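You operate a simulated robot arm through the tools that you are given. There is no shell and no other tool. Be economical: measure what you need, move in short steps, check, and stop when the job is done.

You are at the controls of a simulated robot arm. One attempt, no reset.

## Task
Grind 6 cups of coffee as the card says, then switch off.
Fine: seat the clear beaker before START; press it once; spill none.

The check looks at the end state, three seconds after you hand in, the way a careful person would. Anything else that was tipped, shoved, dropped, spilled or broken makes it a failure.

## Robot
A 6-joint arm with a two-finger parallel gripper, fixed in place. Base frame: the origin is at the foot of the arm, x ahead of it, y to its left, z up; the work surface is at about z = 0.92. Units: m, rad, N and s.
With the tool pointing down near the work surface it reaches from about 0.24 to 0.66 m from the base axis. Its first joint turns from -1.152 to 1.152 rad. Payload 2.9 kg.
Tool frame: the origin (TCP) lies between the finger pads and is the grasp point; the fingertips stand 0.03 m ahead of it; z points along the fingers, y is the line along which they close. Largest opening 0.11 m; finger width 0.02, thickness 0.01; the body of the gripper, 0.048 by 0.112 m, starts 0.055 m behind the TCP.
Orientation is that of the tool frame in the base frame, as a unit quaternion [x, y, z, w]. With the fingers straight down and closing along the base's y, the tool's x points along the base's -x, its y along +y and its z along -z.

## Interface
- The arm moves only by the tool move_arm. Its argument "deltas" is a list of rows, each a list of 7 numbers: the turn, a rotation vector about the tool's x, y, z in rad, then the shift along the tool's x, y, z in m, then the gripper command, from -1 (shut) to 1 (fully open), values between in proportion. In form: [[wx, wy, wz, tx, ty, tz, gripper], ...]. A call has 1 to 12 rows; each row is the pose to reach, as a shift and turn from the pose commanded when the call began, along the tool's axes at that moment. Rows are played at 5 a second. More than 0.05 m and 0.15 rad between two rows, or a gripper value outside its range, and nothing of the call is played. A pose out of reach is approached as far as the arm can. The call stops where the force on the tool passes 90 N (or 10 N more than at its start, if that is more) or the arm is blocked; 0.2 s more then pass. The fingers move at their own pace (about 0.108 m/s each) and stop on an object; they squeeze with about 34 N. The grip force told is the motor's: it shows also when the fingers shut on nothing. Time passes only in rows, and 0.2 s behind the last, so rows that repeat a pose let the fingers close. The reply holds the time, the measured pose of the TCP, the force on the tool along the base axes, the opening and the grip force, in the units named above and with some noise.
- Cameras (640 x 400 px; columns grow to the right, rows downward): "scene" is fixed at [0.088, 0.4366, 1.4057]; the picture's right is [-0.67, -0.74, 0.00], its down [-0.27, 0.25, -0.93] and it looks along [0.69, -0.63, -0.37] (base axes); focal length 300 px, centre (320, 200). "wrist" rides on the gripper at [0.072, 0.017, -0.103] in the tool frame; the picture's right is [-0.23, 0.97, 0.00], its down [-0.76, -0.18, -0.62] and it looks along [-0.61, -0.14, 0.78] (tool axes); focal length 222 px, centre (320, 200). There is no depth. A picture from a camera that has moved, and an enlarged one, comes with that camera's place and axes in the base frame and with its lens.
- snapshot(camera): a new picture of that camera. It takes no simulated time.
- enlarge(camera, box): a new picture of the part [left, top, right, bottom] of that camera's present view, enlarged. It takes no simulated time.
- job_done(): hands the job in; it is judged then, once.

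Go step by step. Nothing tells you positions but the pictures and the camera data: compare them with the known pose of the tool, close in by small moves and look again before you grip or let go. The budget is 120 turns and 84 pictures, counting those below and the enlarged ones. Unless the task says otherwise, let go and move clear before handing in, and close with one line.

The tools are called as name(argument=value, ...) on one line, values as JSON. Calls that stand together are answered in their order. move_arm: Moves the arm, as the interface text tells. Its arguments: {"type":"object","properties":{"deltas":{"type":"array","items":{"type":"array","items":{"type":"number"}}}},"required":["deltas"]} The other tools are called the same way: snapshot (camera) takes a picture; enlarge (camera, box) takes an enlarged picture of a part of a camera's view; job_done () hands the job in.

At the start:

```text
time_s: 0.0
eef_pos: [0.379, 0.1153, 1.3076]
tool_rot: [0.0, 1.0, 0.001, 0.0]
force: [-0.7, 1.0, 0.1]
opening: 0.1101
finger_force: 0.1
```

scene: 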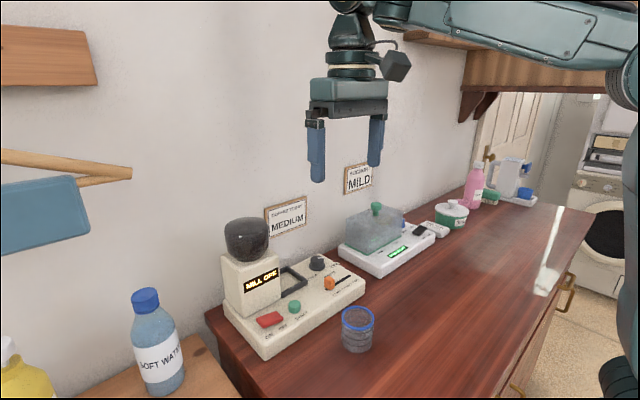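
wrist: 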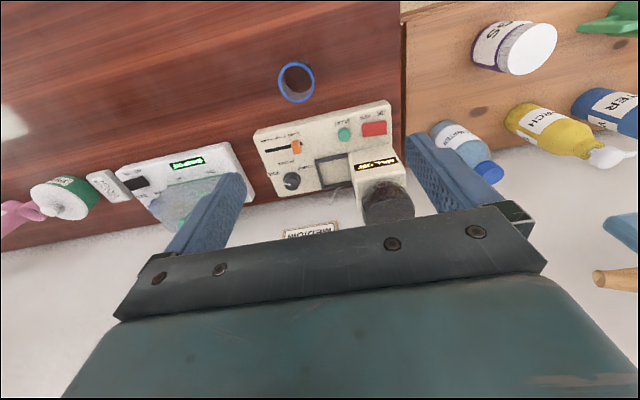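

I see a grinder with a display, knob, slider and buttons, a beaker in front of it, and cards on the wall. I'll enlarge the details first.

enlarge(camera="scene", box=[200, 200, 400, 360])

enlarge(camera="scene", box=[250, 150, 390, 250])

enlarge(camera="wrist", box=[240, 50, 440, 240])

```text
2.50 times, centred on (300, 280) of scene
camera zoom: at [0.088, 0.4366, 1.4057], right [-0.67, -0.74, 0.0], down [-0.27, 0.25, -0.93], along [0.69, -0.63, -0.37], focal length 750 px, centre (370, 0)
```

zoom: 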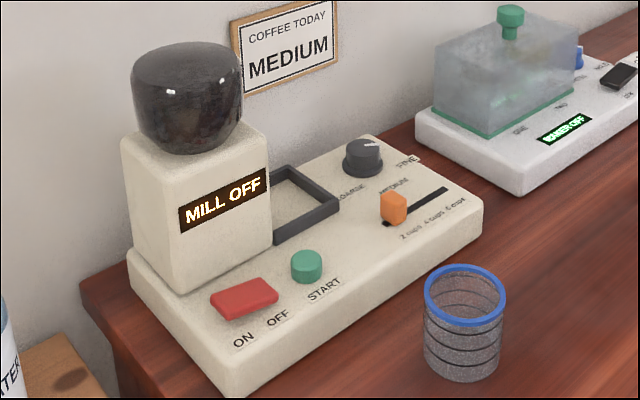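

```text
4.00 times, centred on (320, 200) of scene
camera zoom: at [0.088, 0.4366, 1.4057], right [-0.67, -0.74, 0.0], down [-0.27, 0.25, -0.93], along [0.69, -0.63, -0.37], focal length 1200 px, centre (320, 200)
```

zoom: 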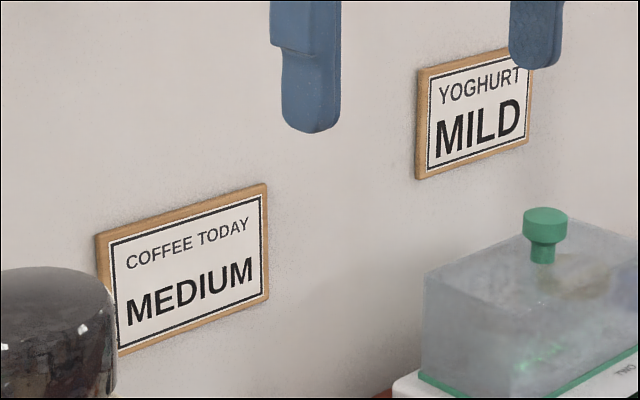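

```text
2.11 times, centred on (340, 145) of wrist
camera zoom: at [0.306, 0.1326, 1.4102], right [0.23, 0.97, 0.0], down [0.76, -0.18, 0.62], along [0.61, -0.14, -0.78], focal length 468 px, centre (278, 316)
```

zoom: 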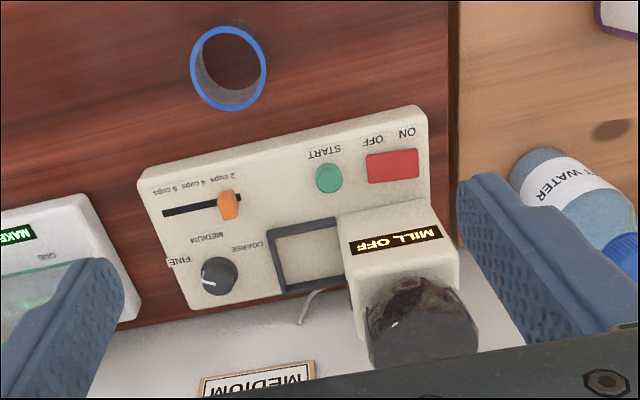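

The card says MEDIUM, so the plan is knob to MEDIUM, slider to 6 cups, seat the beaker, switch ON, START, wait, then OFF. I'll move closer for measuring.

move_arm(deltas=[[0, 0, 0, 0.012, -0.02, 0.04, 1], [0, 0, 0, 0.025, -0.04, 0.08, 1], [0, 0, 0, 0.037, -0.06, 0.12, 1], [0, 0, 0, 0.05, -0.085, 0.15, 1]])

snapshot(camera="wrist")

```text
time_s: 1.0
eef_pos: [0.3291, 0.0324, 1.1564]
tool_rot: [-0.001, 1.0, 0.0, 0.0]
force: [-0.5, 0.3, 0.0]
opening: 0.11
finger_force: 0.0
```

```text
78 pictures are left
camera wrist: at [0.2565, 0.048, 1.2594], right [0.23, 0.97, 0.0], down [0.76, -0.18, 0.62], along [0.61, -0.14, -0.78], focal length 222 px, centre (320, 200)
```

wrist: 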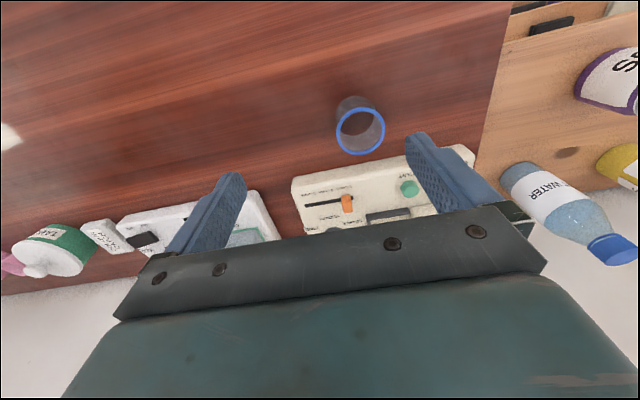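

The wrist camera sees what lies under the fingers best, so I'll move over the machine's controls at a safe height.

move_arm(deltas=[[0, 0, 0, -0.02, 0, -0.04, 1], [0, 0, 0, -0.06, 0, -0.06, 1], [0, 0, 0, -0.1, 0, -0.065, 1], [0, 0, 0, -0.145, 0, -0.065, 1], [0, 0, 0, -0.18, 0, -0.065, 1]])

snapshot(camera="wrist")

snapshot(camera="scene")

```text
time_s: 2.2
eef_pos: [0.5081, 0.0309, 1.2222]
tool_rot: [0.0, 1.0, 0.0, 0.0]
force: [1.2, 0.0, 0.4]
opening: 0.1102
finger_force: 0.0
```

```text
77 pictures are left
camera wrist: at [0.4352, 0.048, 1.3252], right [0.23, 0.97, 0.0], down [0.76, -0.18, 0.62], along [0.61, -0.14, -0.78], focal length 222 px, centre (320, 200)
```

wrist: 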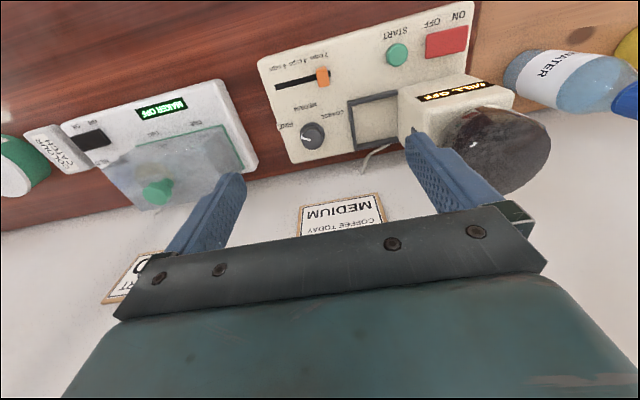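

```text
76 pictures are left
```

scene: 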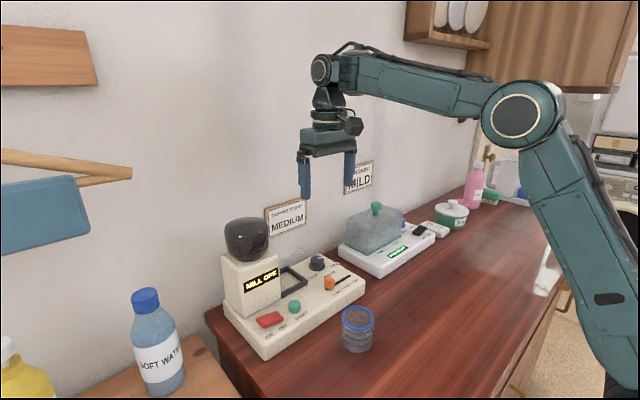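

enlarge(camera="wrist", box=[250, 0, 480, 160])

```text
2.50 times, centred on (365, 80) of wrist
camera zoom: at [0.4352, 0.048, 1.3252], right [0.23, 0.97, 0.0], down [0.76, -0.18, 0.62], along [0.61, -0.14, -0.78], focal length 555 px, centre (208, 500)
```

zoom: 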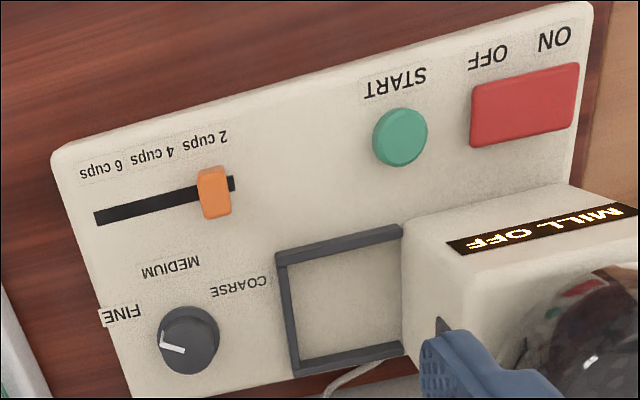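

I've measured the panel: knob near (0.567, 0.004), slider handle near (0.493, 0.038), START near (0.49, 0.14), rocker near (0.492, 0.205) and seat near (0.577, 0.105). The knob is on FINE, so I'll hover over it with the tool pre-turned.

move_arm(deltas=[[0, 0, -0.15, -0.01, -0.005, 0.015, 0.3], [0, 0, -0.3, -0.02, -0.009, 0.03, 0.3], [0, 0, -0.45, -0.03, -0.013, 0.045, 0.3], [0, 0, -0.6, -0.04, -0.018, 0.06, 0.3], [0, 0, -0.75, -0.05, -0.022, 0.08, 0.3], [0, 0, -0.9, -0.059, -0.027, 0.1, 0.3], [0, 0, -1.05, -0.059, -0.027, 0.12, 0.3]])

snapshot(camera="wrist")

snapshot(camera="scene")

```text
time_s: 3.8
eef_pos: [0.5677, 0.0032, 1.1008]
tool_rot: [-0.502, 0.865, 0.0, 0.0]
force: [0.2, -1.4, 0.7]
opening: 0.0715
finger_force: 0.0
```

```text
74 pictures are left
camera wrist: at [0.5176, -0.0513, 1.204], right [-0.73, 0.68, 0.0], down [0.53, 0.57, 0.62], along [0.42, 0.46, -0.78], focal length 222 px, centre (320, 200)
```

wrist: 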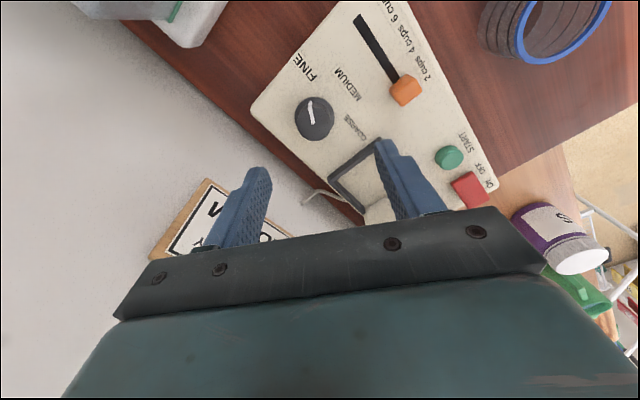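

```text
73 pictures are left
```

scene: 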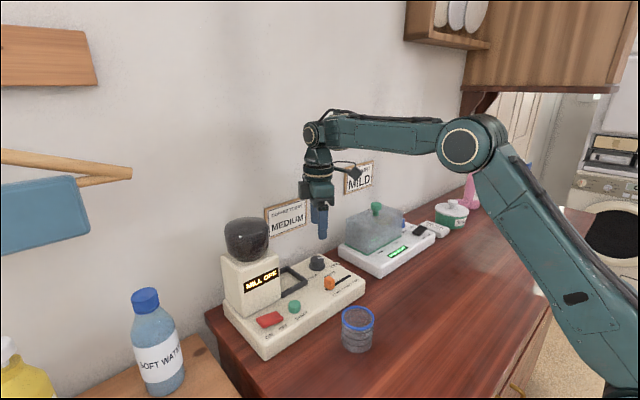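

enlarge(camera="wrist", box=[250, 40, 410, 160])

```text
3.33 times, centred on (330, 100) of wrist
camera zoom: at [0.5176, -0.0513, 1.204], right [-0.73, 0.68, 0.0], down [0.53, 0.57, 0.62], along [0.42, 0.46, -0.78], focal length 740 px, centre (287, 533)
```

zoom: 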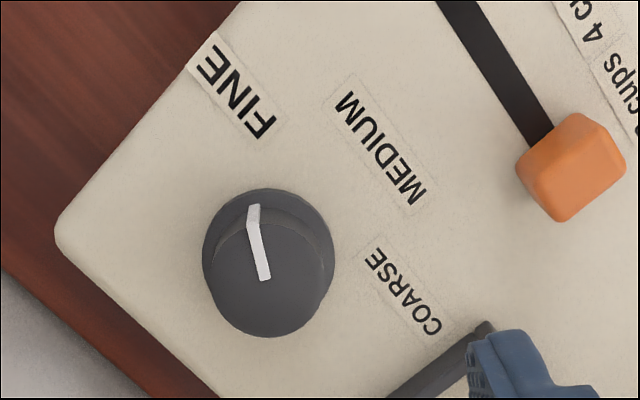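

FINE, MEDIUM and COARSE sit at about -57°, 0° and +60° around the knob (MEDIUM towards the arm), and the pointer is on FINE. I'll descend and close on the knob at about (0.572, 0.0035).

move_arm(deltas=[[0, 0, 0, -0.0022, -0.0039, 0.04, 0.3], [0, 0, 0, -0.0022, -0.0039, 0.075, 0.3], [0, 0, 0, -0.0022, -0.0039, 0.09, 0.3], [0, 0, 0, -0.0022, -0.0039, 0.103, 0.3], [0, 0, 0, -0.0022, -0.0039, 0.103, 0.3]])

enlarge(camera="wrist", box=[160, 60, 480, 260])

enlarge(camera="scene", box=[240, 200, 400, 300])

```text
time_s: 5.0
eef_pos: [0.5721, 0.0037, 0.9993]
tool_rot: [-0.502, 0.865, 0.0, 0.0]
force: [-1.2, -0.1, -0.5]
opening: 0.0715
finger_force: 0.0
```

```text
2.00 times, centred on (320, 160) of wrist
camera zoom: at [0.5213, -0.0507, 1.1019], right [-0.73, 0.68, 0.0], down [0.53, 0.57, 0.62], along [0.42, 0.46, -0.78], focal length 444 px, centre (320, 280)
```

zoom: 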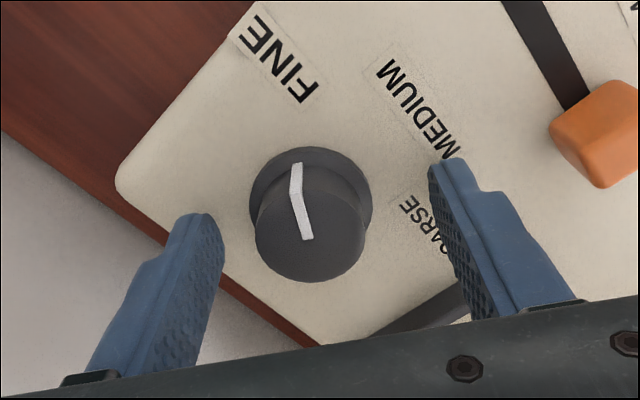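

```text
4.00 times, centred on (320, 250) of scene
camera zoom: at [0.088, 0.4366, 1.4057], right [-0.67, -0.74, 0.0], down [-0.27, 0.25, -0.93], along [0.69, -0.63, -0.37], focal length 1200 px, centre (320, 0)
```

zoom: 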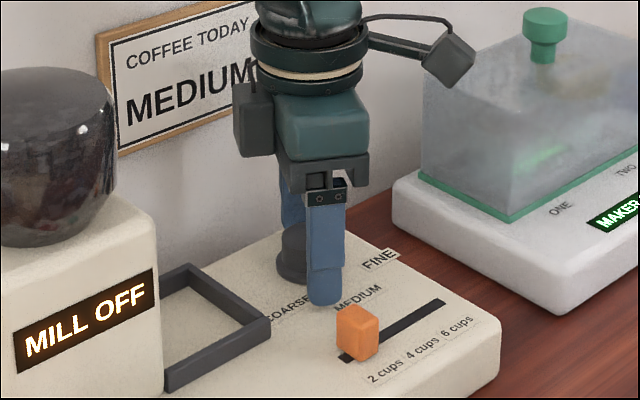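

The knob is between the fingers with about 2 mm offset. I'll correct that, close, and check.

move_arm(deltas=[[0, 0, 0, 0.0005, -0.0026, 0.003, 0.3], [0, 0, 0, 0.0005, -0.0026, 0.003, -0.2], [0, 0, 0, 0.0005, -0.0026, 0.003, -0.6], [0, 0, 0, 0.0005, -0.0026, 0.003, -1], [0, 0, 0, 0.0005, -0.0026, 0.003, -1]])

enlarge(camera="wrist", box=[160, 60, 480, 260])

```text
time_s: 6.2
eef_pos: [0.5747, 0.0018, 0.9956]
tool_rot: [-0.5, 0.866, 0.001, 0.001]
force: [6.1, -2.8, -3.5]
opening: 0.0339
finger_force: 45.1
```

```text
2.00 times, centred on (320, 160) of wrist
camera zoom: at [0.5237, -0.0527, 1.099], right [-0.73, 0.68, 0.0], down [0.53, 0.57, 0.62], along [0.43, 0.46, -0.78], focal length 444 px, centre (320, 280)
```

zoom: 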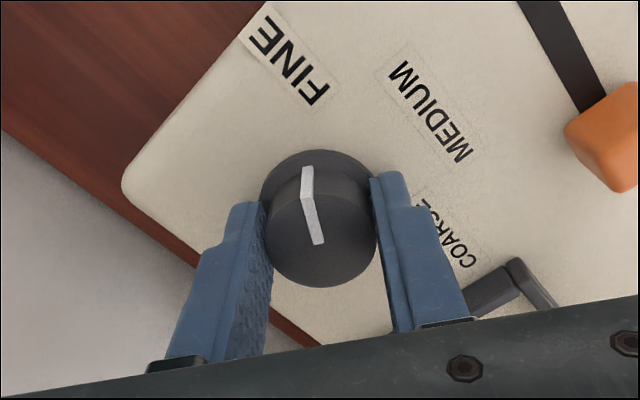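

Gripped cleanly. Now I'll turn it about 1.0 rad clockwise towards MEDIUM.

move_arm(deltas=[[0, 0, 0.1, 0, 0, 0, -1], [0, 0, 0.22, 0, 0, 0, -1], [0, 0, 0.34, 0, 0, 0, -1], [0, 0, 0.46, 0, 0, 0, -1], [0, 0, 0.58, 0, 0, 0, -1], [0, 0, 0.7, 0, 0, 0, -1], [0, 0, 0.82, 0, 0, 0, -1], [0, 0, 0.93, 0, 0, 0, -1], [0, 0, 1.0, 0, 0, 0, -1], [0, 0, 1.0, 0, 0, 0, -1]])

enlarge(camera="wrist", box=[160, 60, 480, 260])

```text
time_s: 8.4
eef_pos: [0.573, 0.0032, 0.9955]
tool_rot: [-0.024, 1.0, 0.0, 0.0]
force: [8.0, -5.0, 3.4]
opening: 0.0337
finger_force: 45.4
```

```text
2.00 times, centred on (320, 160) of wrist
camera zoom: at [0.5008, 0.0159, 1.0991], right [0.18, 0.98, 0.0], down [0.77, -0.14, 0.62], along [0.61, -0.11, -0.78], focal length 444 px, centre (320, 280)
```

zoom: 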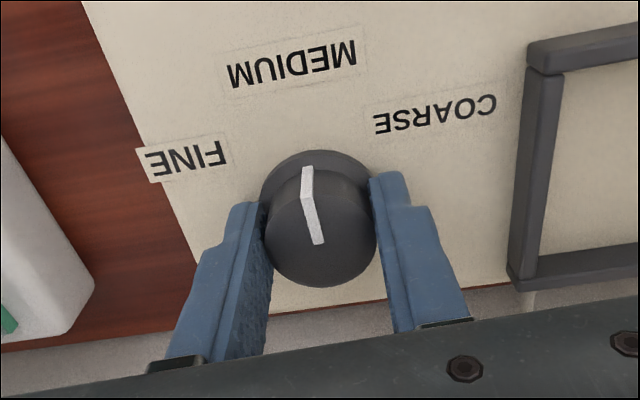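

The pointer now points straight at MEDIUM. I'll release, rise and check.

move_arm(deltas=[[0, 0, 0, 0, 0, 0, -0.2], [0, 0, 0, 0, 0, 0, 0.2], [0, 0, 0, 0, 0, 0, 0.2], [0, 0, 0, 0, 0, -0.03, 0.2], [0, 0, 0, 0, 0, -0.07, 0.2], [0, 0, 0, 0.03, 0, -0.1, 0.2]])

snapshot(camera="wrist")

enlarge(camera="wrist", box=[200, 0, 440, 150])

```text
time_s: 9.8
eef_pos: [0.5428, 0.0009, 1.0964]
tool_rot: [-0.025, 1.0, 0.0, -0.001]
force: [0.1, 0.3, 0.1]
opening: 0.0662
finger_force: 0.1
```

```text
67 pictures are left
camera wrist: at [0.4709, 0.015, 1.1994], right [0.18, 0.98, 0.0], down [0.77, -0.14, 0.62], along [0.61, -0.11, -0.78], focal length 222 px, centre (320, 200)
```

wrist: 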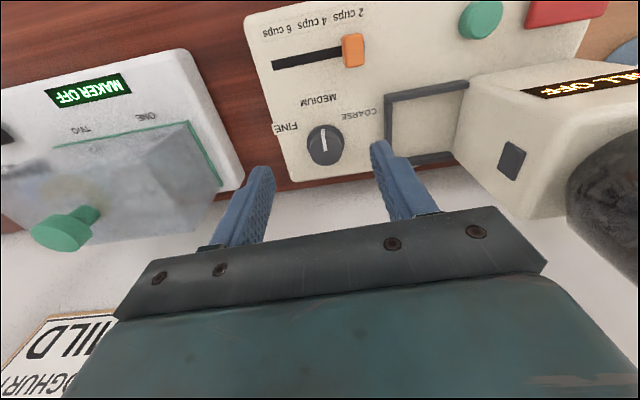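

```text
2.67 times, centred on (320, 75) of wrist
camera zoom: at [0.4709, 0.015, 1.1994], right [0.18, 0.98, 0.0], down [0.77, -0.14, 0.62], along [0.61, -0.11, -0.78], focal length 592 px, centre (320, 533)
```

zoom: 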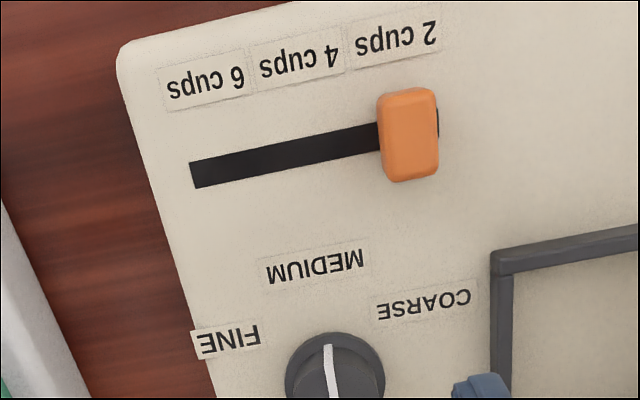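

The knob is on MEDIUM. Next is the slider handle at about (0.493, 0.039); the "6 cups" stop is about 0.062 m further to -y.

move_arm(deltas=[[0, 0, 0.015, 0.016, 0.013, 0.0, 0.2], [0, 0, 0.03, 0.032, 0.027, 0.01, 0.2], [0, 0, 0.048, 0.0478, 0.0405, 0.035, 0.2], [0, 0, 0.048, 0.0478, 0.0405, 0.065, 0.2], [0, 0, 0.048, 0.0478, 0.0405, 0.085, 0.2], [0, 0, 0.048, 0.0478, 0.0405, 0.099, 0.2], [0, 0, 0.048, 0.0478, 0.0405, 0.099, 0.2]])

enlarge(camera="wrist", box=[160, 60, 480, 260])

enlarge(camera="scene", box=[240, 200, 400, 300])

```text
time_s: 11.4
eef_pos: [0.4948, 0.0403, 0.9977]
tool_rot: [-0.001, 1.0, 0.001, 0.001]
force: [-1.0, 0.1, -0.7]
opening: 0.066
finger_force: 0.1
```

```text
2.00 times, centred on (320, 160) of wrist
camera zoom: at [0.4218, 0.0556, 1.1002], right [0.23, 0.97, 0.0], down [0.76, -0.18, 0.62], along [0.61, -0.14, -0.78], focal length 444 px, centre (320, 280)
```

zoom: 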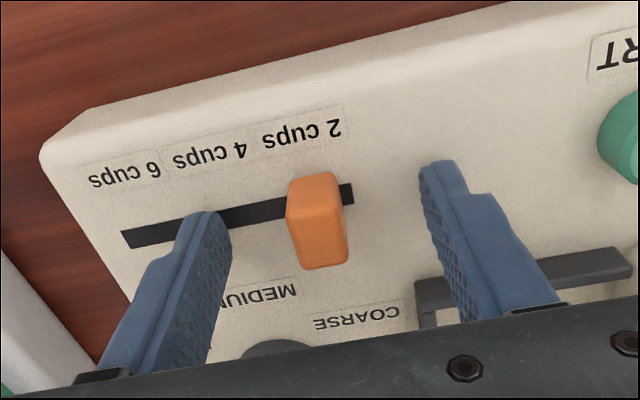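

```text
4.00 times, centred on (320, 250) of scene
camera zoom: at [0.088, 0.4366, 1.4057], right [-0.67, -0.74, 0.0], down [-0.27, 0.25, -0.93], along [0.69, -0.63, -0.37], focal length 1200 px, centre (320, 0)
```

zoom: 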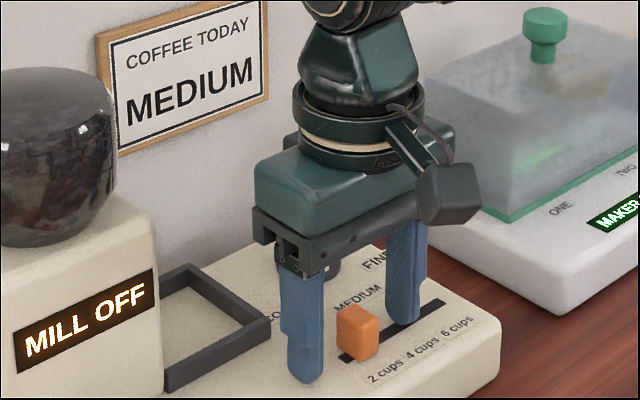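

The handle is between the fingers. I'll close on it.

move_arm(deltas=[[0, 0, 0, 0, -0.002, 0.004, 0.2], [0, 0, 0, 0, -0.002, 0.004, -0.2], [0, 0, 0, 0, -0.002, 0.004, -0.5], [0, 0, 0, 0, -0.002, 0.004, -0.8], [0, 0, 0, 0, -0.002, 0.004, -1], [0, 0, 0, 0, -0.002, 0.004, -1]])

enlarge(camera="wrist", box=[160, 60, 480, 260])

```text
time_s: 12.8
eef_pos: [0.4938, 0.0367, 0.9957]
tool_rot: [-0.001, 1.0, 0.001, 0.002]
force: [1.4, -7.3, 30.0]
opening: 0.0156
finger_force: 45.0
```

```text
2.00 times, centred on (320, 160) of wrist
camera zoom: at [0.4218, 0.053, 1.0976], right [0.23, 0.97, 0.0], down [0.76, -0.18, 0.63], along [0.61, -0.14, -0.78], focal length 444 px, centre (320, 280)
```

zoom: 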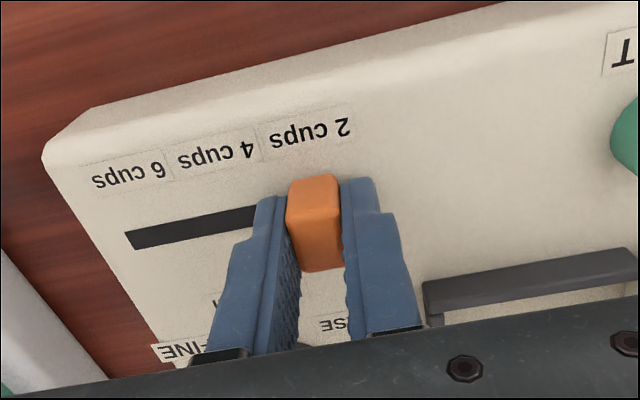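

The fingertips seem to touch the plate (30 N), so I'll lift 3 mm and then drag to 6 cups.

move_arm(deltas=[[0, 0, 0, 0, 0, -0.004, -1], [0, 0, 0, 0, -0.01, -0.004, -1], [0, 0, 0, 0, -0.02, -0.004, -1], [0, 0, 0, 0, -0.03, -0.004, -1], [0, 0, 0, 0, -0.04, -0.004, -1], [0, 0, 0, 0, -0.05, -0.004, -1], [0, 0, 0, 0, -0.058, -0.004, -1], [0, 0, 0, 0, -0.058, -0.004, -1]])

enlarge(camera="wrist", box=[160, 60, 480, 260])

```text
time_s: 14.6
eef_pos: [0.4951, -0.021, 0.9951]
tool_rot: [-0.001, 1.0, -0.001, -0.002]
force: [15.8, 1.5, -33.6]
opening: 0.0152
finger_force: 44.8
```

```text
2.00 times, centred on (320, 160) of wrist
camera zoom: at [0.4222, -0.0047, 1.0984], right [0.23, 0.97, 0.0], down [0.76, -0.18, 0.62], along [0.6, -0.14, -0.78], focal length 444 px, centre (320, 280)
```

zoom: 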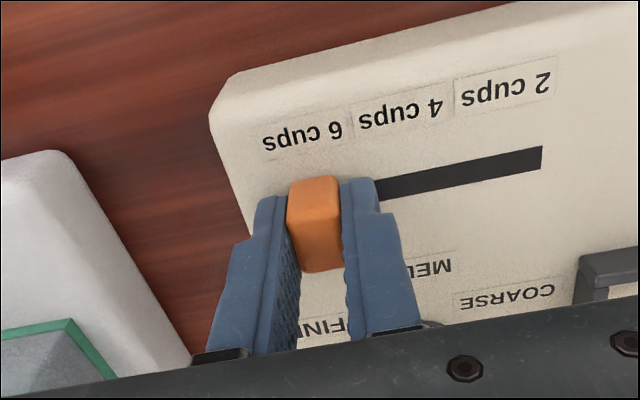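

It's almost there; about 2.5 mm more by comparison with the label. I'll nudge it and relieve the upward pull.

move_arm(deltas=[[0, 0, 0, 0, 0, 0.002, -1], [0, 0, 0, 0, -0.0025, 0.002, -1], [0, 0, 0, 0, -0.0025, 0.002, -1]])

enlarge(camera="wrist", box=[160, 60, 480, 260])

```text
time_s: 15.4
eef_pos: [0.4937, -0.022, 0.9951]
tool_rot: [-0.002, 1.0, 0.001, -0.001]
force: [6.7, 11.8, -12.0]
opening: 0.0154
finger_force: 44.9
```

```text
2.00 times, centred on (320, 160) of wrist
camera zoom: at [0.4218, -0.0059, 1.0984], right [0.22, 0.98, 0.0], down [0.76, -0.17, 0.62], along [0.61, -0.14, -0.78], focal length 444 px, centre (320, 280)
```

zoom: 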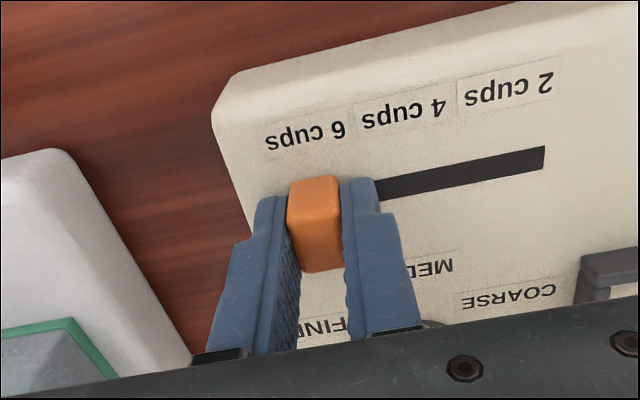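

It's at its end stop at 6 cups. I'll release and rise.

move_arm(deltas=[[0, 0, 0, 0, 0.0015, 0, -1], [0, 0, 0, 0, 0.0015, 0, -0.4], [0, 0, 0, 0, 0.0015, 0, -0.2], [0, 0, 0, 0, 0.0015, 0, -0.2], [0, 0, 0, 0, 0.0015, -0.04, -0.2], [0, 0, 0, 0, 0.002, -0.08, 0], [0, 0, 0, 0, 0.03, -0.12, 0.5], [0, 0, 0, 0.02, 0.07, -0.14, 1], [0, 0, 0, 0.04, 0.1, -0.17, 1]])

snapshot(camera="wrist")

enlarge(camera="scene", box=[210, 200, 390, 360])

```text
time_s: 17.4
eef_pos: [0.4544, 0.0773, 1.165]
tool_rot: [-0.001, 1.0, 0.0, 0.0]
force: [0.2, -0.7, 0.0]
opening: 0.11
finger_force: 0.0
```

```text
60 pictures are left
camera wrist: at [0.3819, 0.0935, 1.2674], right [0.23, 0.97, 0.0], down [0.76, -0.18, 0.62], along [0.61, -0.14, -0.78], focal length 222 px, centre (320, 200)
```

wrist: 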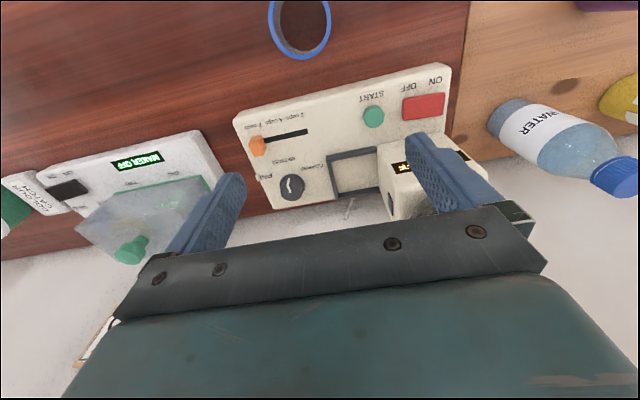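

```text
2.50 times, centred on (300, 280) of scene
camera zoom: at [0.088, 0.4366, 1.4057], right [-0.67, -0.74, 0.0], down [-0.27, 0.25, -0.93], along [0.69, -0.63, -0.37], focal length 750 px, centre (370, 0)
```

zoom: 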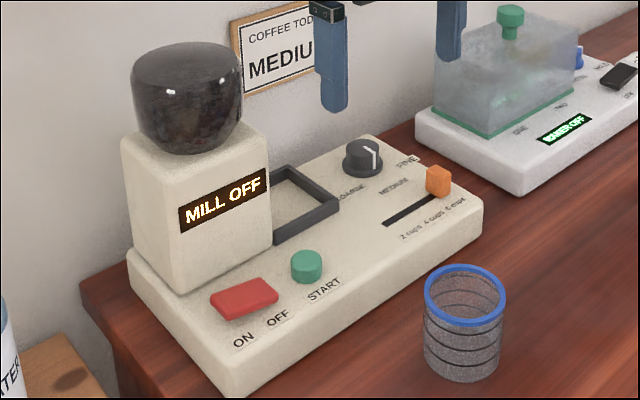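

Slider is at 6 and the knob at MEDIUM. I'll enlarge to measure the seat and spout.

enlarge(camera="wrist", box=[230, 70, 450, 230])

```text
2.50 times, centred on (340, 150) of wrist
camera zoom: at [0.3819, 0.0935, 1.2674], right [0.23, 0.97, 0.0], down [0.76, -0.18, 0.62], along [0.61, -0.14, -0.78], focal length 555 px, centre (270, 325)
```

zoom: 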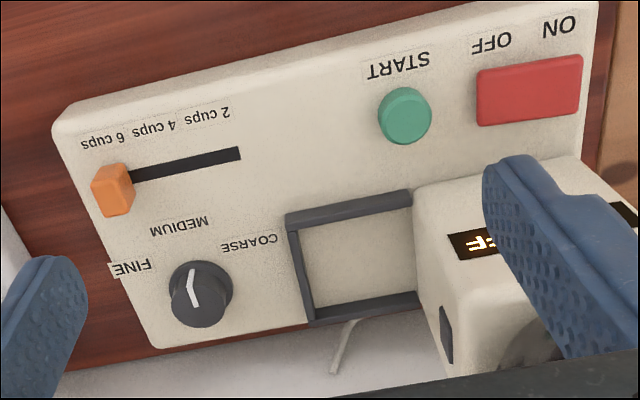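

Seat inner centre is about (0.573, 0.106), inner width about 0.069. I'll turn the tool 90° (camera on the -y side) and look at the spout before planning the insertion.

move_arm(deltas=[[0, 0, -0.1428, -0.007, -0.002, -0.005, 1], [0, 0, -0.2856, -0.014, -0.004, -0.01, 1], [0, 0, -0.4284, -0.021, -0.006, -0.015, 1], [0, 0, -0.5712, -0.028, -0.008, -0.02, 1], [0, 0, -0.714, -0.035, -0.01, -0.02, 1], [0, 0, -0.8568, -0.042, -0.012, -0.02, 1], [0, 0, -0.9996, -0.049, -0.014, -0.02, 1], [0, 0, -1.1424, -0.056, -0.016, -0.02, 1], [0, 0, -1.2852, -0.063, -0.017, -0.02, 1], [0, 0, -1.428, -0.07, -0.017, -0.02, 1], [0, 0, -1.5708, -0.076, -0.017, -0.02, 1]])

snapshot(camera="wrist")

```text
time_s: 19.8
eef_pos: [0.5305, 0.0607, 1.1858]
tool_rot: [0.709, -0.705, 0.0, 0.0]
force: [0.4, 0.3, -0.9]
opening: 0.11
finger_force: 0.0
```

```text
57 pictures are left
camera wrist: at [0.5137, -0.0131, 1.2878], right [-0.97, 0.22, 0.0], down [0.17, 0.76, 0.62], along [0.14, 0.61, -0.78], focal length 222 px, centre (320, 200)
```

wrist: 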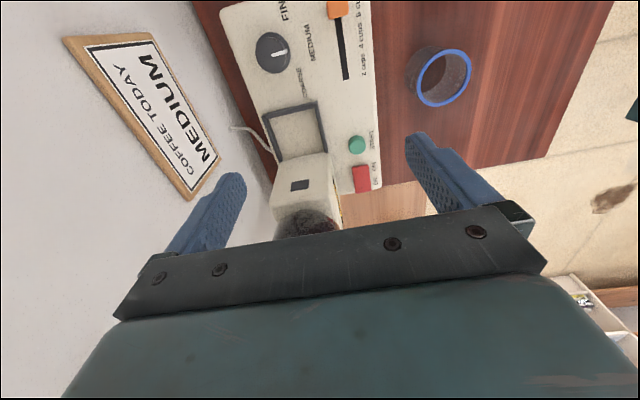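

enlarge(camera="wrist", box=[240, 80, 400, 240])

enlarge(camera="wrist", box=[390, 20, 500, 130])

```text
2.50 times, centred on (320, 160) of wrist
camera zoom: at [0.5137, -0.0131, 1.2878], right [-0.97, 0.22, 0.0], down [0.17, 0.76, 0.62], along [0.14, 0.61, -0.78], focal length 555 px, centre (320, 300)
```

zoom: 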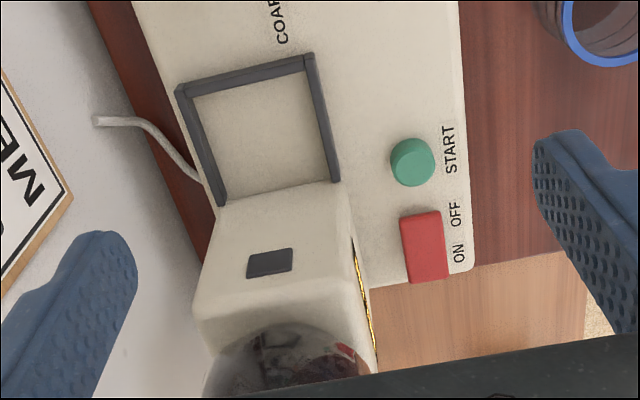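

```text
3.64 times, centred on (445, 75) of wrist
camera zoom: at [0.5137, -0.0131, 1.2878], right [-0.97, 0.22, 0.0], down [0.17, 0.76, 0.62], along [0.14, 0.61, -0.78], focal length 808 px, centre (-134, 654)
```

zoom: 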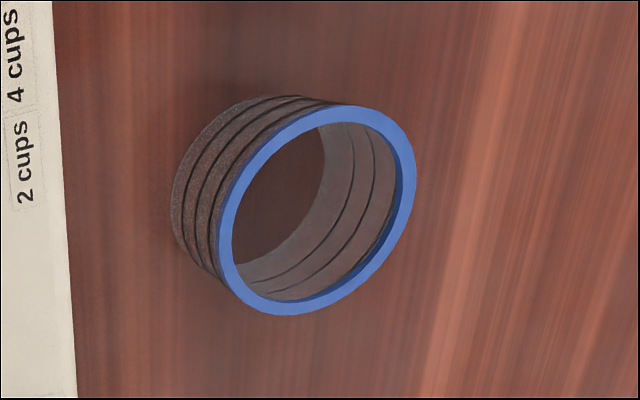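

The spout bottom (about 1.038) is just above the beaker's rim height once seated, so the fit works. Now I'll move above the beaker with this orientation (closing along x).

move_arm(deltas=[[0, 0, 0, -0.004, 0.04, 0, 1], [0, 0, 0, -0.008, 0.08, 0, 1], [0, 0, 0, -0.012, 0.12, 0.01, 1], [0, 0, 0, -0.015, 0.1535, 0.03, 1], [0, 0, 0, -0.015, 0.1535, 0.07, 1], [0, 0, 0, -0.015, 0.1535, 0.095, 1], [0, 0, 0, -0.015, 0.1535, 0.095, 1]])

snapshot(camera="wrist")

snapshot(camera="scene")

```text
time_s: 21.4
eef_pos: [0.3749, 0.0736, 1.091]
tool_rot: [0.708, -0.707, 0.0, -0.001]
force: [0.4, -0.1, -0.4]
opening: 0.1099
finger_force: 0.1
```

```text
54 pictures are left
camera wrist: at [0.359, 0.0017, 1.1932], right [-0.97, 0.23, 0.0], down [0.18, 0.76, 0.62], along [0.14, 0.61, -0.78], focal length 222 px, centre (320, 200)
```

wrist: 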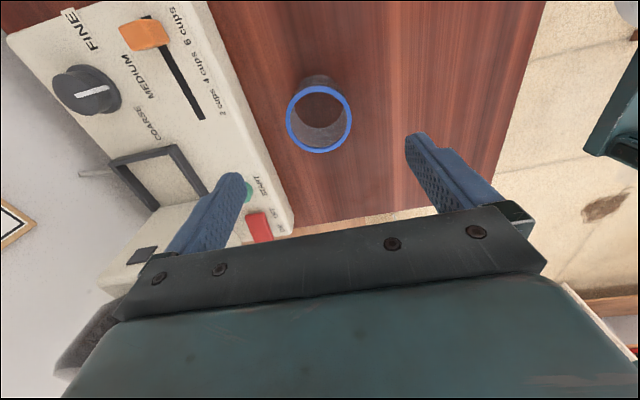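

```text
53 pictures are left
```

scene: 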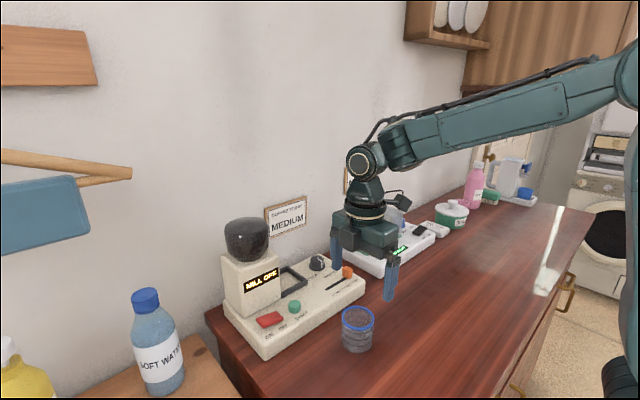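

The beaker is well centred in x (about 0.375); its y needs refining (0.067 to 0.08). I'll lower partway and look again.

move_arm(deltas=[[0, 0, 0, 0, 0, 0.025, 1], [0, 0, 0, 0, 0, 0.05, 1], [0, 0, 0, 0, 0, 0.05, 1]])

snapshot(camera="wrist")

enlarge(camera="scene", box=[300, 220, 460, 380])

```text
time_s: 22.2
eef_pos: [0.3762, 0.0753, 1.0402]
tool_rot: [0.708, -0.707, 0.001, 0.0]
force: [0.4, 0.4, -0.2]
opening: 0.1098
finger_force: 0.1
```

```text
52 pictures are left
camera wrist: at [0.3593, 0.002, 1.1431], right [-0.97, 0.23, 0.0], down [0.18, 0.76, 0.62], along [0.14, 0.61, -0.78], focal length 222 px, centre (320, 200)
```

wrist: 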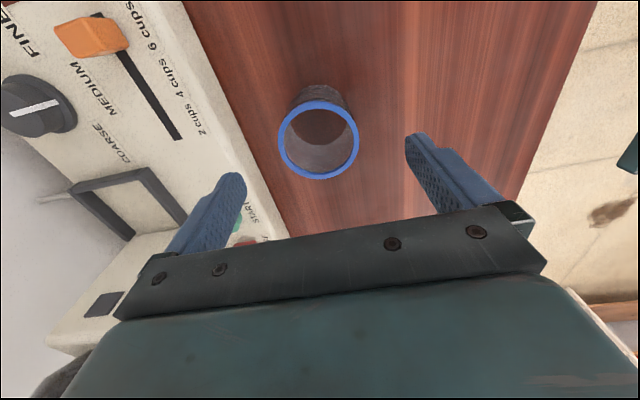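

```text
2.50 times, centred on (380, 300) of scene
camera zoom: at [0.088, 0.4366, 1.4057], right [-0.67, -0.74, 0.0], down [-0.27, 0.25, -0.93], along [0.69, -0.63, -0.37], focal length 750 px, centre (170, -50)
```

zoom: 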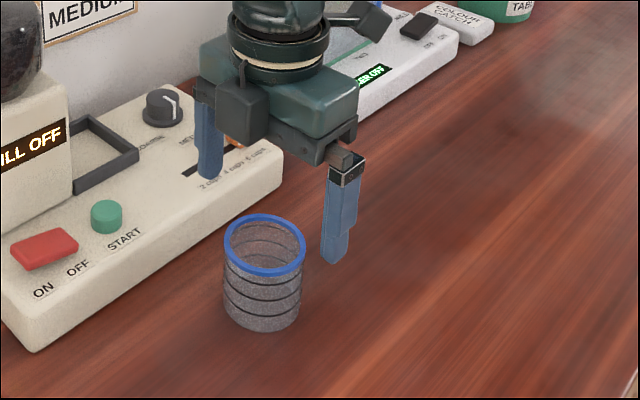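

Triangulating, the rim is at about z 0.972, with the beaker at (0.3765, 0.0745), about 0.065 wide and 0.055 high. I'll descend with the tips near z 0.949 and close on the upper part.

move_arm(deltas=[[0, 0, 0, 0, 0, 0.03, 1], [0, 0, 0, 0, 0, 0.05, 1], [0, 0, 0, 0, 0, 0.061, 1], [0, 0, 0, 0, 0, 0.061, 1]])

snapshot(camera="wrist")

enlarge(camera="scene", box=[300, 220, 460, 380])

```text
time_s: 23.2
eef_pos: [0.3761, 0.0743, 0.9793]
tool_rot: [0.708, -0.707, 0.0, 0.0]
force: [0.0, -0.5, -0.6]
opening: 0.1099
finger_force: 0.0
```

```text
50 pictures are left
camera wrist: at [0.3596, 0.0016, 1.0819], right [-0.97, 0.23, 0.0], down [0.18, 0.76, 0.62], along [0.14, 0.61, -0.78], focal length 222 px, centre (320, 200)
```

wrist: 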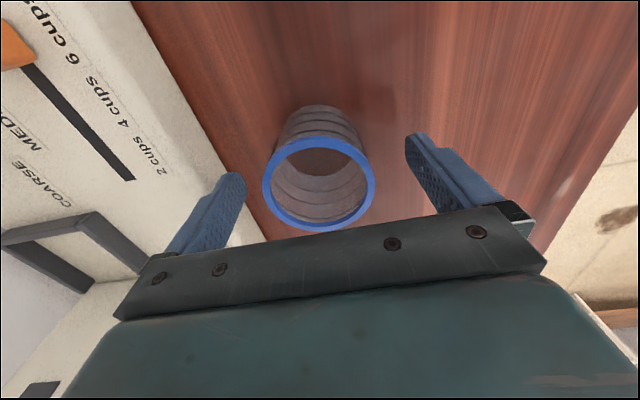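

```text
2.50 times, centred on (380, 300) of scene
camera zoom: at [0.088, 0.4366, 1.4057], right [-0.67, -0.74, 0.0], down [-0.27, 0.25, -0.93], along [0.69, -0.63, -0.37], focal length 750 px, centre (170, -50)
```

zoom: 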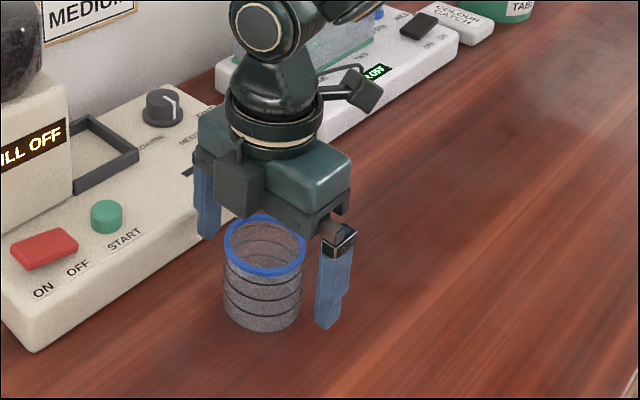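

The beaker lies between the fingers. I'll close gently and check.

move_arm(deltas=[[0, 0, 0, 0, 0, 0, 0.5], [0, 0, 0, 0, 0, 0, 0.2], [0, 0, 0, 0, 0, 0, 0.05], [0, 0, 0, 0, 0, 0, 0.0], [0, 0, 0, 0, 0, 0, -0.3], [0, 0, 0, 0, 0, 0, -0.3]])

snapshot(camera="wrist")

enlarge(camera="scene", box=[300, 220, 460, 380])

```text
time_s: 24.6
eef_pos: [0.3761, 0.076, 0.9798]
tool_rot: [0.708, -0.706, 0.0, 0.0]
force: [-0.2, -0.9, 0.3]
opening: 0.0608
finger_force: 34.1
```

```text
48 pictures are left
camera wrist: at [0.3597, 0.0017, 1.0822], right [-0.97, 0.23, 0.0], down [0.18, 0.76, 0.62], along [0.14, 0.61, -0.78], focal length 222 px, centre (320, 200)
```

wrist: 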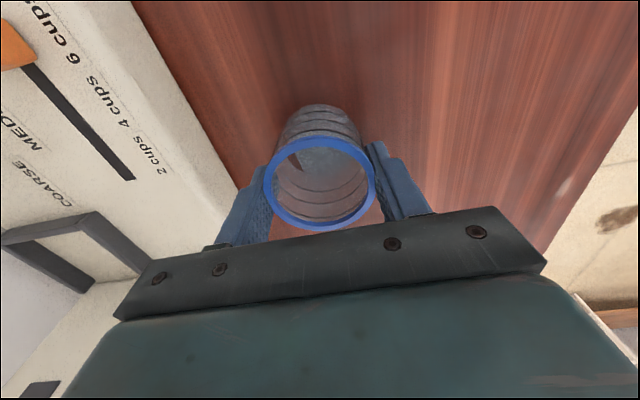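

```text
2.50 times, centred on (380, 300) of scene
camera zoom: at [0.088, 0.4366, 1.4057], right [-0.67, -0.74, 0.0], down [-0.27, 0.25, -0.93], along [0.69, -0.63, -0.37], focal length 750 px, centre (170, -50)
```

zoom: 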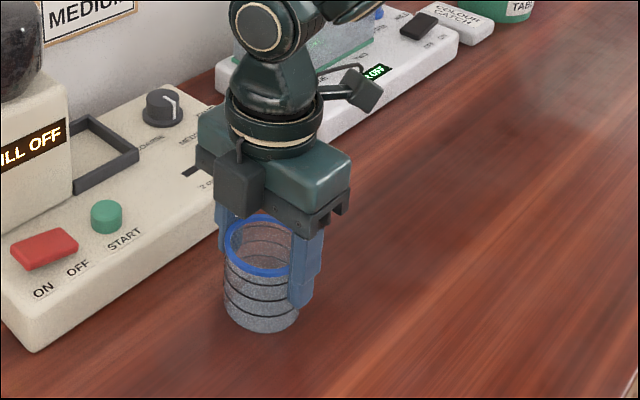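

The beaker is held (0.061 wide), but the dark box on the gripper's +y side would hit the hopper at the seat. I'll open, tilt the tool about the closing axis so its body leans to -y, and regrip.

move_arm(deltas=[[0, 0, 0, 0, 0, 0, 0], [0, 0, 0, 0, 0, 0, 0.3], [0, 0, 0, 0, 0, 0, 0.6], [0, -0.1, 0, 0, 0, 0, 0.6], [0, -0.2, 0, 0, 0, 0, 0.6], [0, -0.3, 0, 0, 0, 0, 0.6], [0, -0.4, 0, 0, 0, 0, 0.6], [0, -0.48, 0, 0, 0, 0, 0.6], [0, -0.48, 0, 0, 0, 0, 0.6]])

enlarge(camera="scene", box=[300, 220, 460, 380])

snapshot(camera="wrist")

```text
time_s: 26.6
eef_pos: [0.3774, 0.0735, 0.9786]
tool_rot: [0.687, -0.687, -0.168, -0.169]
force: [-0.6, 0.3, -0.3]
opening: 0.0878
finger_force: 0.0
```

```text
2.50 times, centred on (380, 300) of scene
camera zoom: at [0.088, 0.4366, 1.4057], right [-0.67, -0.74, 0.0], down [-0.27, 0.25, -0.93], along [0.69, -0.63, -0.37], focal length 750 px, centre (170, -50)
```

zoom: 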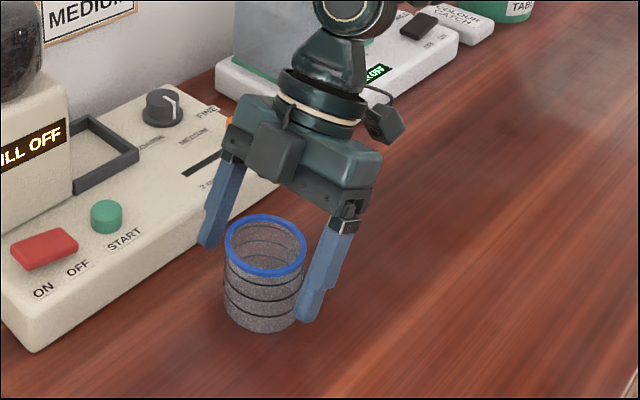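

```text
45 pictures are left
camera wrist: at [0.36, -0.0379, 1.0366], right [-0.97, 0.2, 0.11], down [0.18, 0.39, 0.91], along [0.14, 0.9, -0.41], focal length 222 px, centre (320, 200)
```

wrist: 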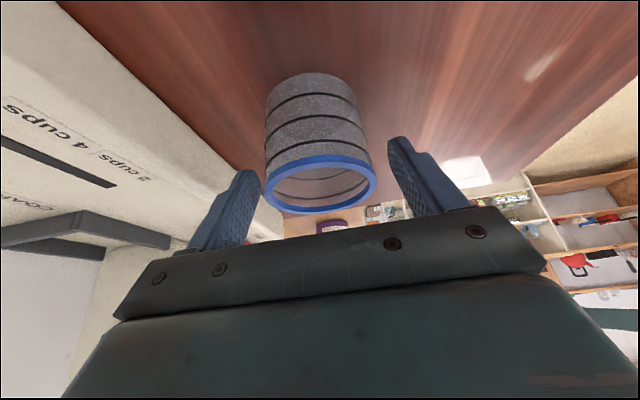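

The tilt is as planned. I'll shift 6 mm in -y so the pads centre on the beaker, then close and lift.

move_arm(deltas=[[0, 0, 0, 0.0053, 0, -0.0028, 0.6], [0, 0, 0, 0.0053, 0, -0.0028, 0.3], [0, 0, 0, 0.0053, 0, -0.0028, 0.1], [0, 0, 0, 0.0053, 0, -0.0028, -0.1], [0, 0, 0, 0.0053, 0, -0.0028, -0.4], [0, 0, 0, 0.0053, 0, -0.0028, -0.4]])

snapshot(camera="wrist")

enlarge(camera="scene", box=[300, 220, 460, 380])

```text
time_s: 28.0
eef_pos: [0.3768, 0.0678, 0.9799]
tool_rot: [0.687, -0.686, -0.168, -0.168]
force: [-1.1, -0.4, 1.1]
opening: 0.0608
finger_force: 33.8
```

```text
44 pictures are left
camera wrist: at [0.3599, -0.044, 1.0369], right [-0.97, 0.2, 0.11], down [0.18, 0.39, 0.9], along [0.14, 0.9, -0.41], focal length 222 px, centre (320, 200)
```

wrist: 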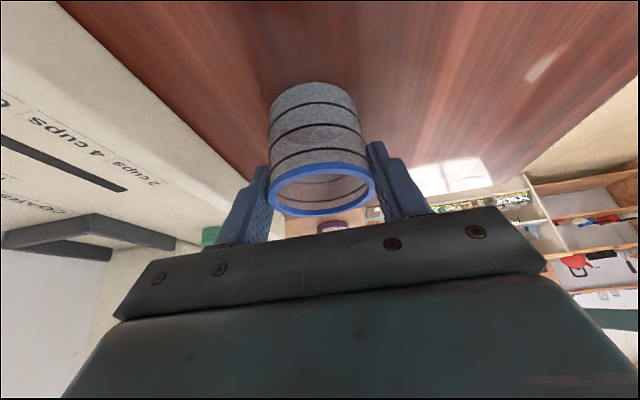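

```text
2.50 times, centred on (380, 300) of scene
camera zoom: at [0.088, 0.4366, 1.4057], right [-0.67, -0.74, 0.0], down [-0.27, 0.25, -0.93], along [0.69, -0.63, -0.37], focal length 750 px, centre (170, -50)
```

zoom: 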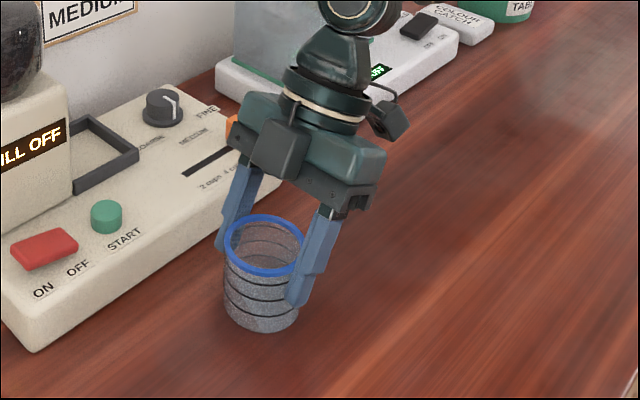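

Gripped with the pads centred. I'll lift straight up 0.12 m and check.

move_arm(deltas=[[0, 0, 0, -0.0092, 0, -0.0177, -0.4], [0, 0, 0, -0.0277, 0, -0.0532, -0.4], [0, 0, 0, -0.0462, 0, -0.0887, -0.4], [0, 0, 0, -0.0554, 0, -0.1064, -0.4], [0, 0, 0, -0.0554, 0, -0.1064, -0.4]])

snapshot(camera="scene")

```text
time_s: 29.2
eef_pos: [0.3762, 0.0695, 1.0994]
tool_rot: [0.687, -0.687, -0.169, -0.168]
force: [0.9, -0.1, 0.0]
opening: 0.0327
finger_force: 0.1
```

```text
42 pictures are left
```

scene: 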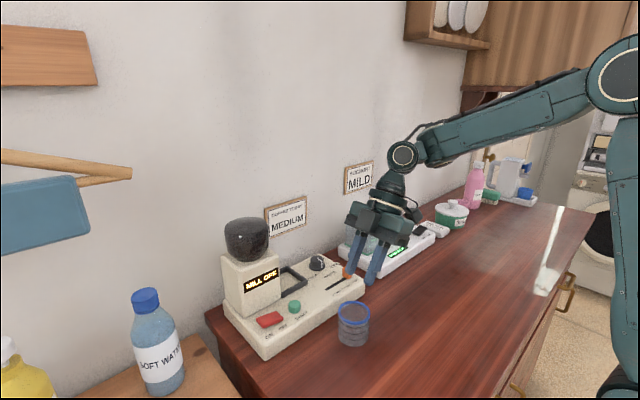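

The beaker slipped out of the grip but still stands upright. I'll look closely before retrying.

enlarge(camera="scene", box=[300, 240, 440, 360])

snapshot(camera="wrist")

```text
3.33 times, centred on (370, 300) of scene
camera zoom: at [0.088, 0.4366, 1.4057], right [-0.67, -0.74, 0.0], down [-0.27, 0.25, -0.93], along [0.69, -0.63, -0.37], focal length 1000 px, centre (153, -133)
```

zoom: 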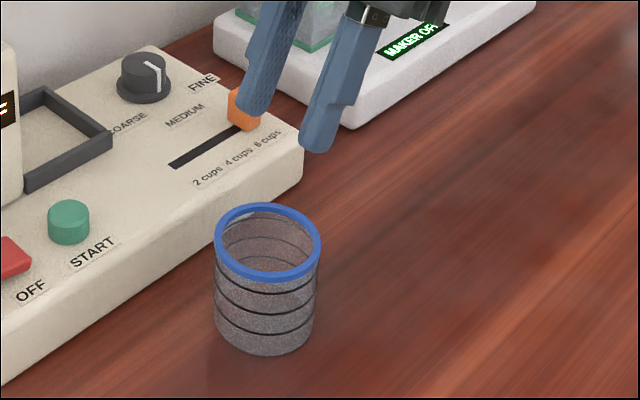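

```text
40 pictures are left
camera wrist: at [0.3594, -0.0434, 1.1578], right [-0.97, 0.2, 0.11], down [0.18, 0.39, 0.9], along [0.14, 0.9, -0.41], focal length 222 px, centre (320, 200)
```

wrist: 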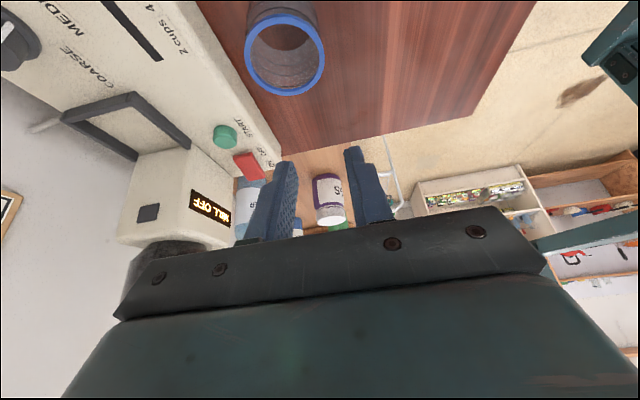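

The beaker now stands at about (0.392, 0.066), unharmed; the pads had been off its axis. I'll re-approach with less tilt (0.36 rad), hover and refine.

move_arm(deltas=[[0, 0.06, 0, 0, 0, 0, 0.6], [0, 0.12, 0, 0.008, -0.008, 0.005, 1], [0, 0.12, 0, 0.0219, -0.016, 0.0224, 1], [0, 0.12, 0, 0.0219, -0.016, 0.0224, 1]])

snapshot(camera="wrist")

```text
time_s: 30.2
eef_pos: [0.3936, 0.0593, 1.0688]
tool_rot: [0.697, -0.695, -0.127, -0.126]
force: [-0.4, -0.6, 0.0]
opening: 0.1099
finger_force: 0.0
```

```text
39 pictures are left
camera wrist: at [0.3757, -0.0452, 1.1404], right [-0.97, 0.21, 0.08], down [0.18, 0.49, 0.85], along [0.14, 0.84, -0.52], focal length 222 px, centre (320, 200)
```

wrist: 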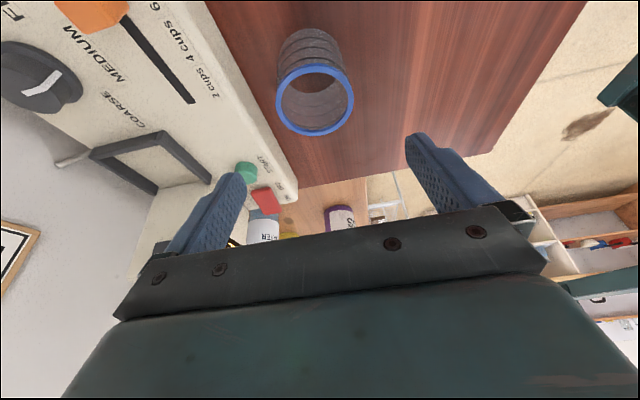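

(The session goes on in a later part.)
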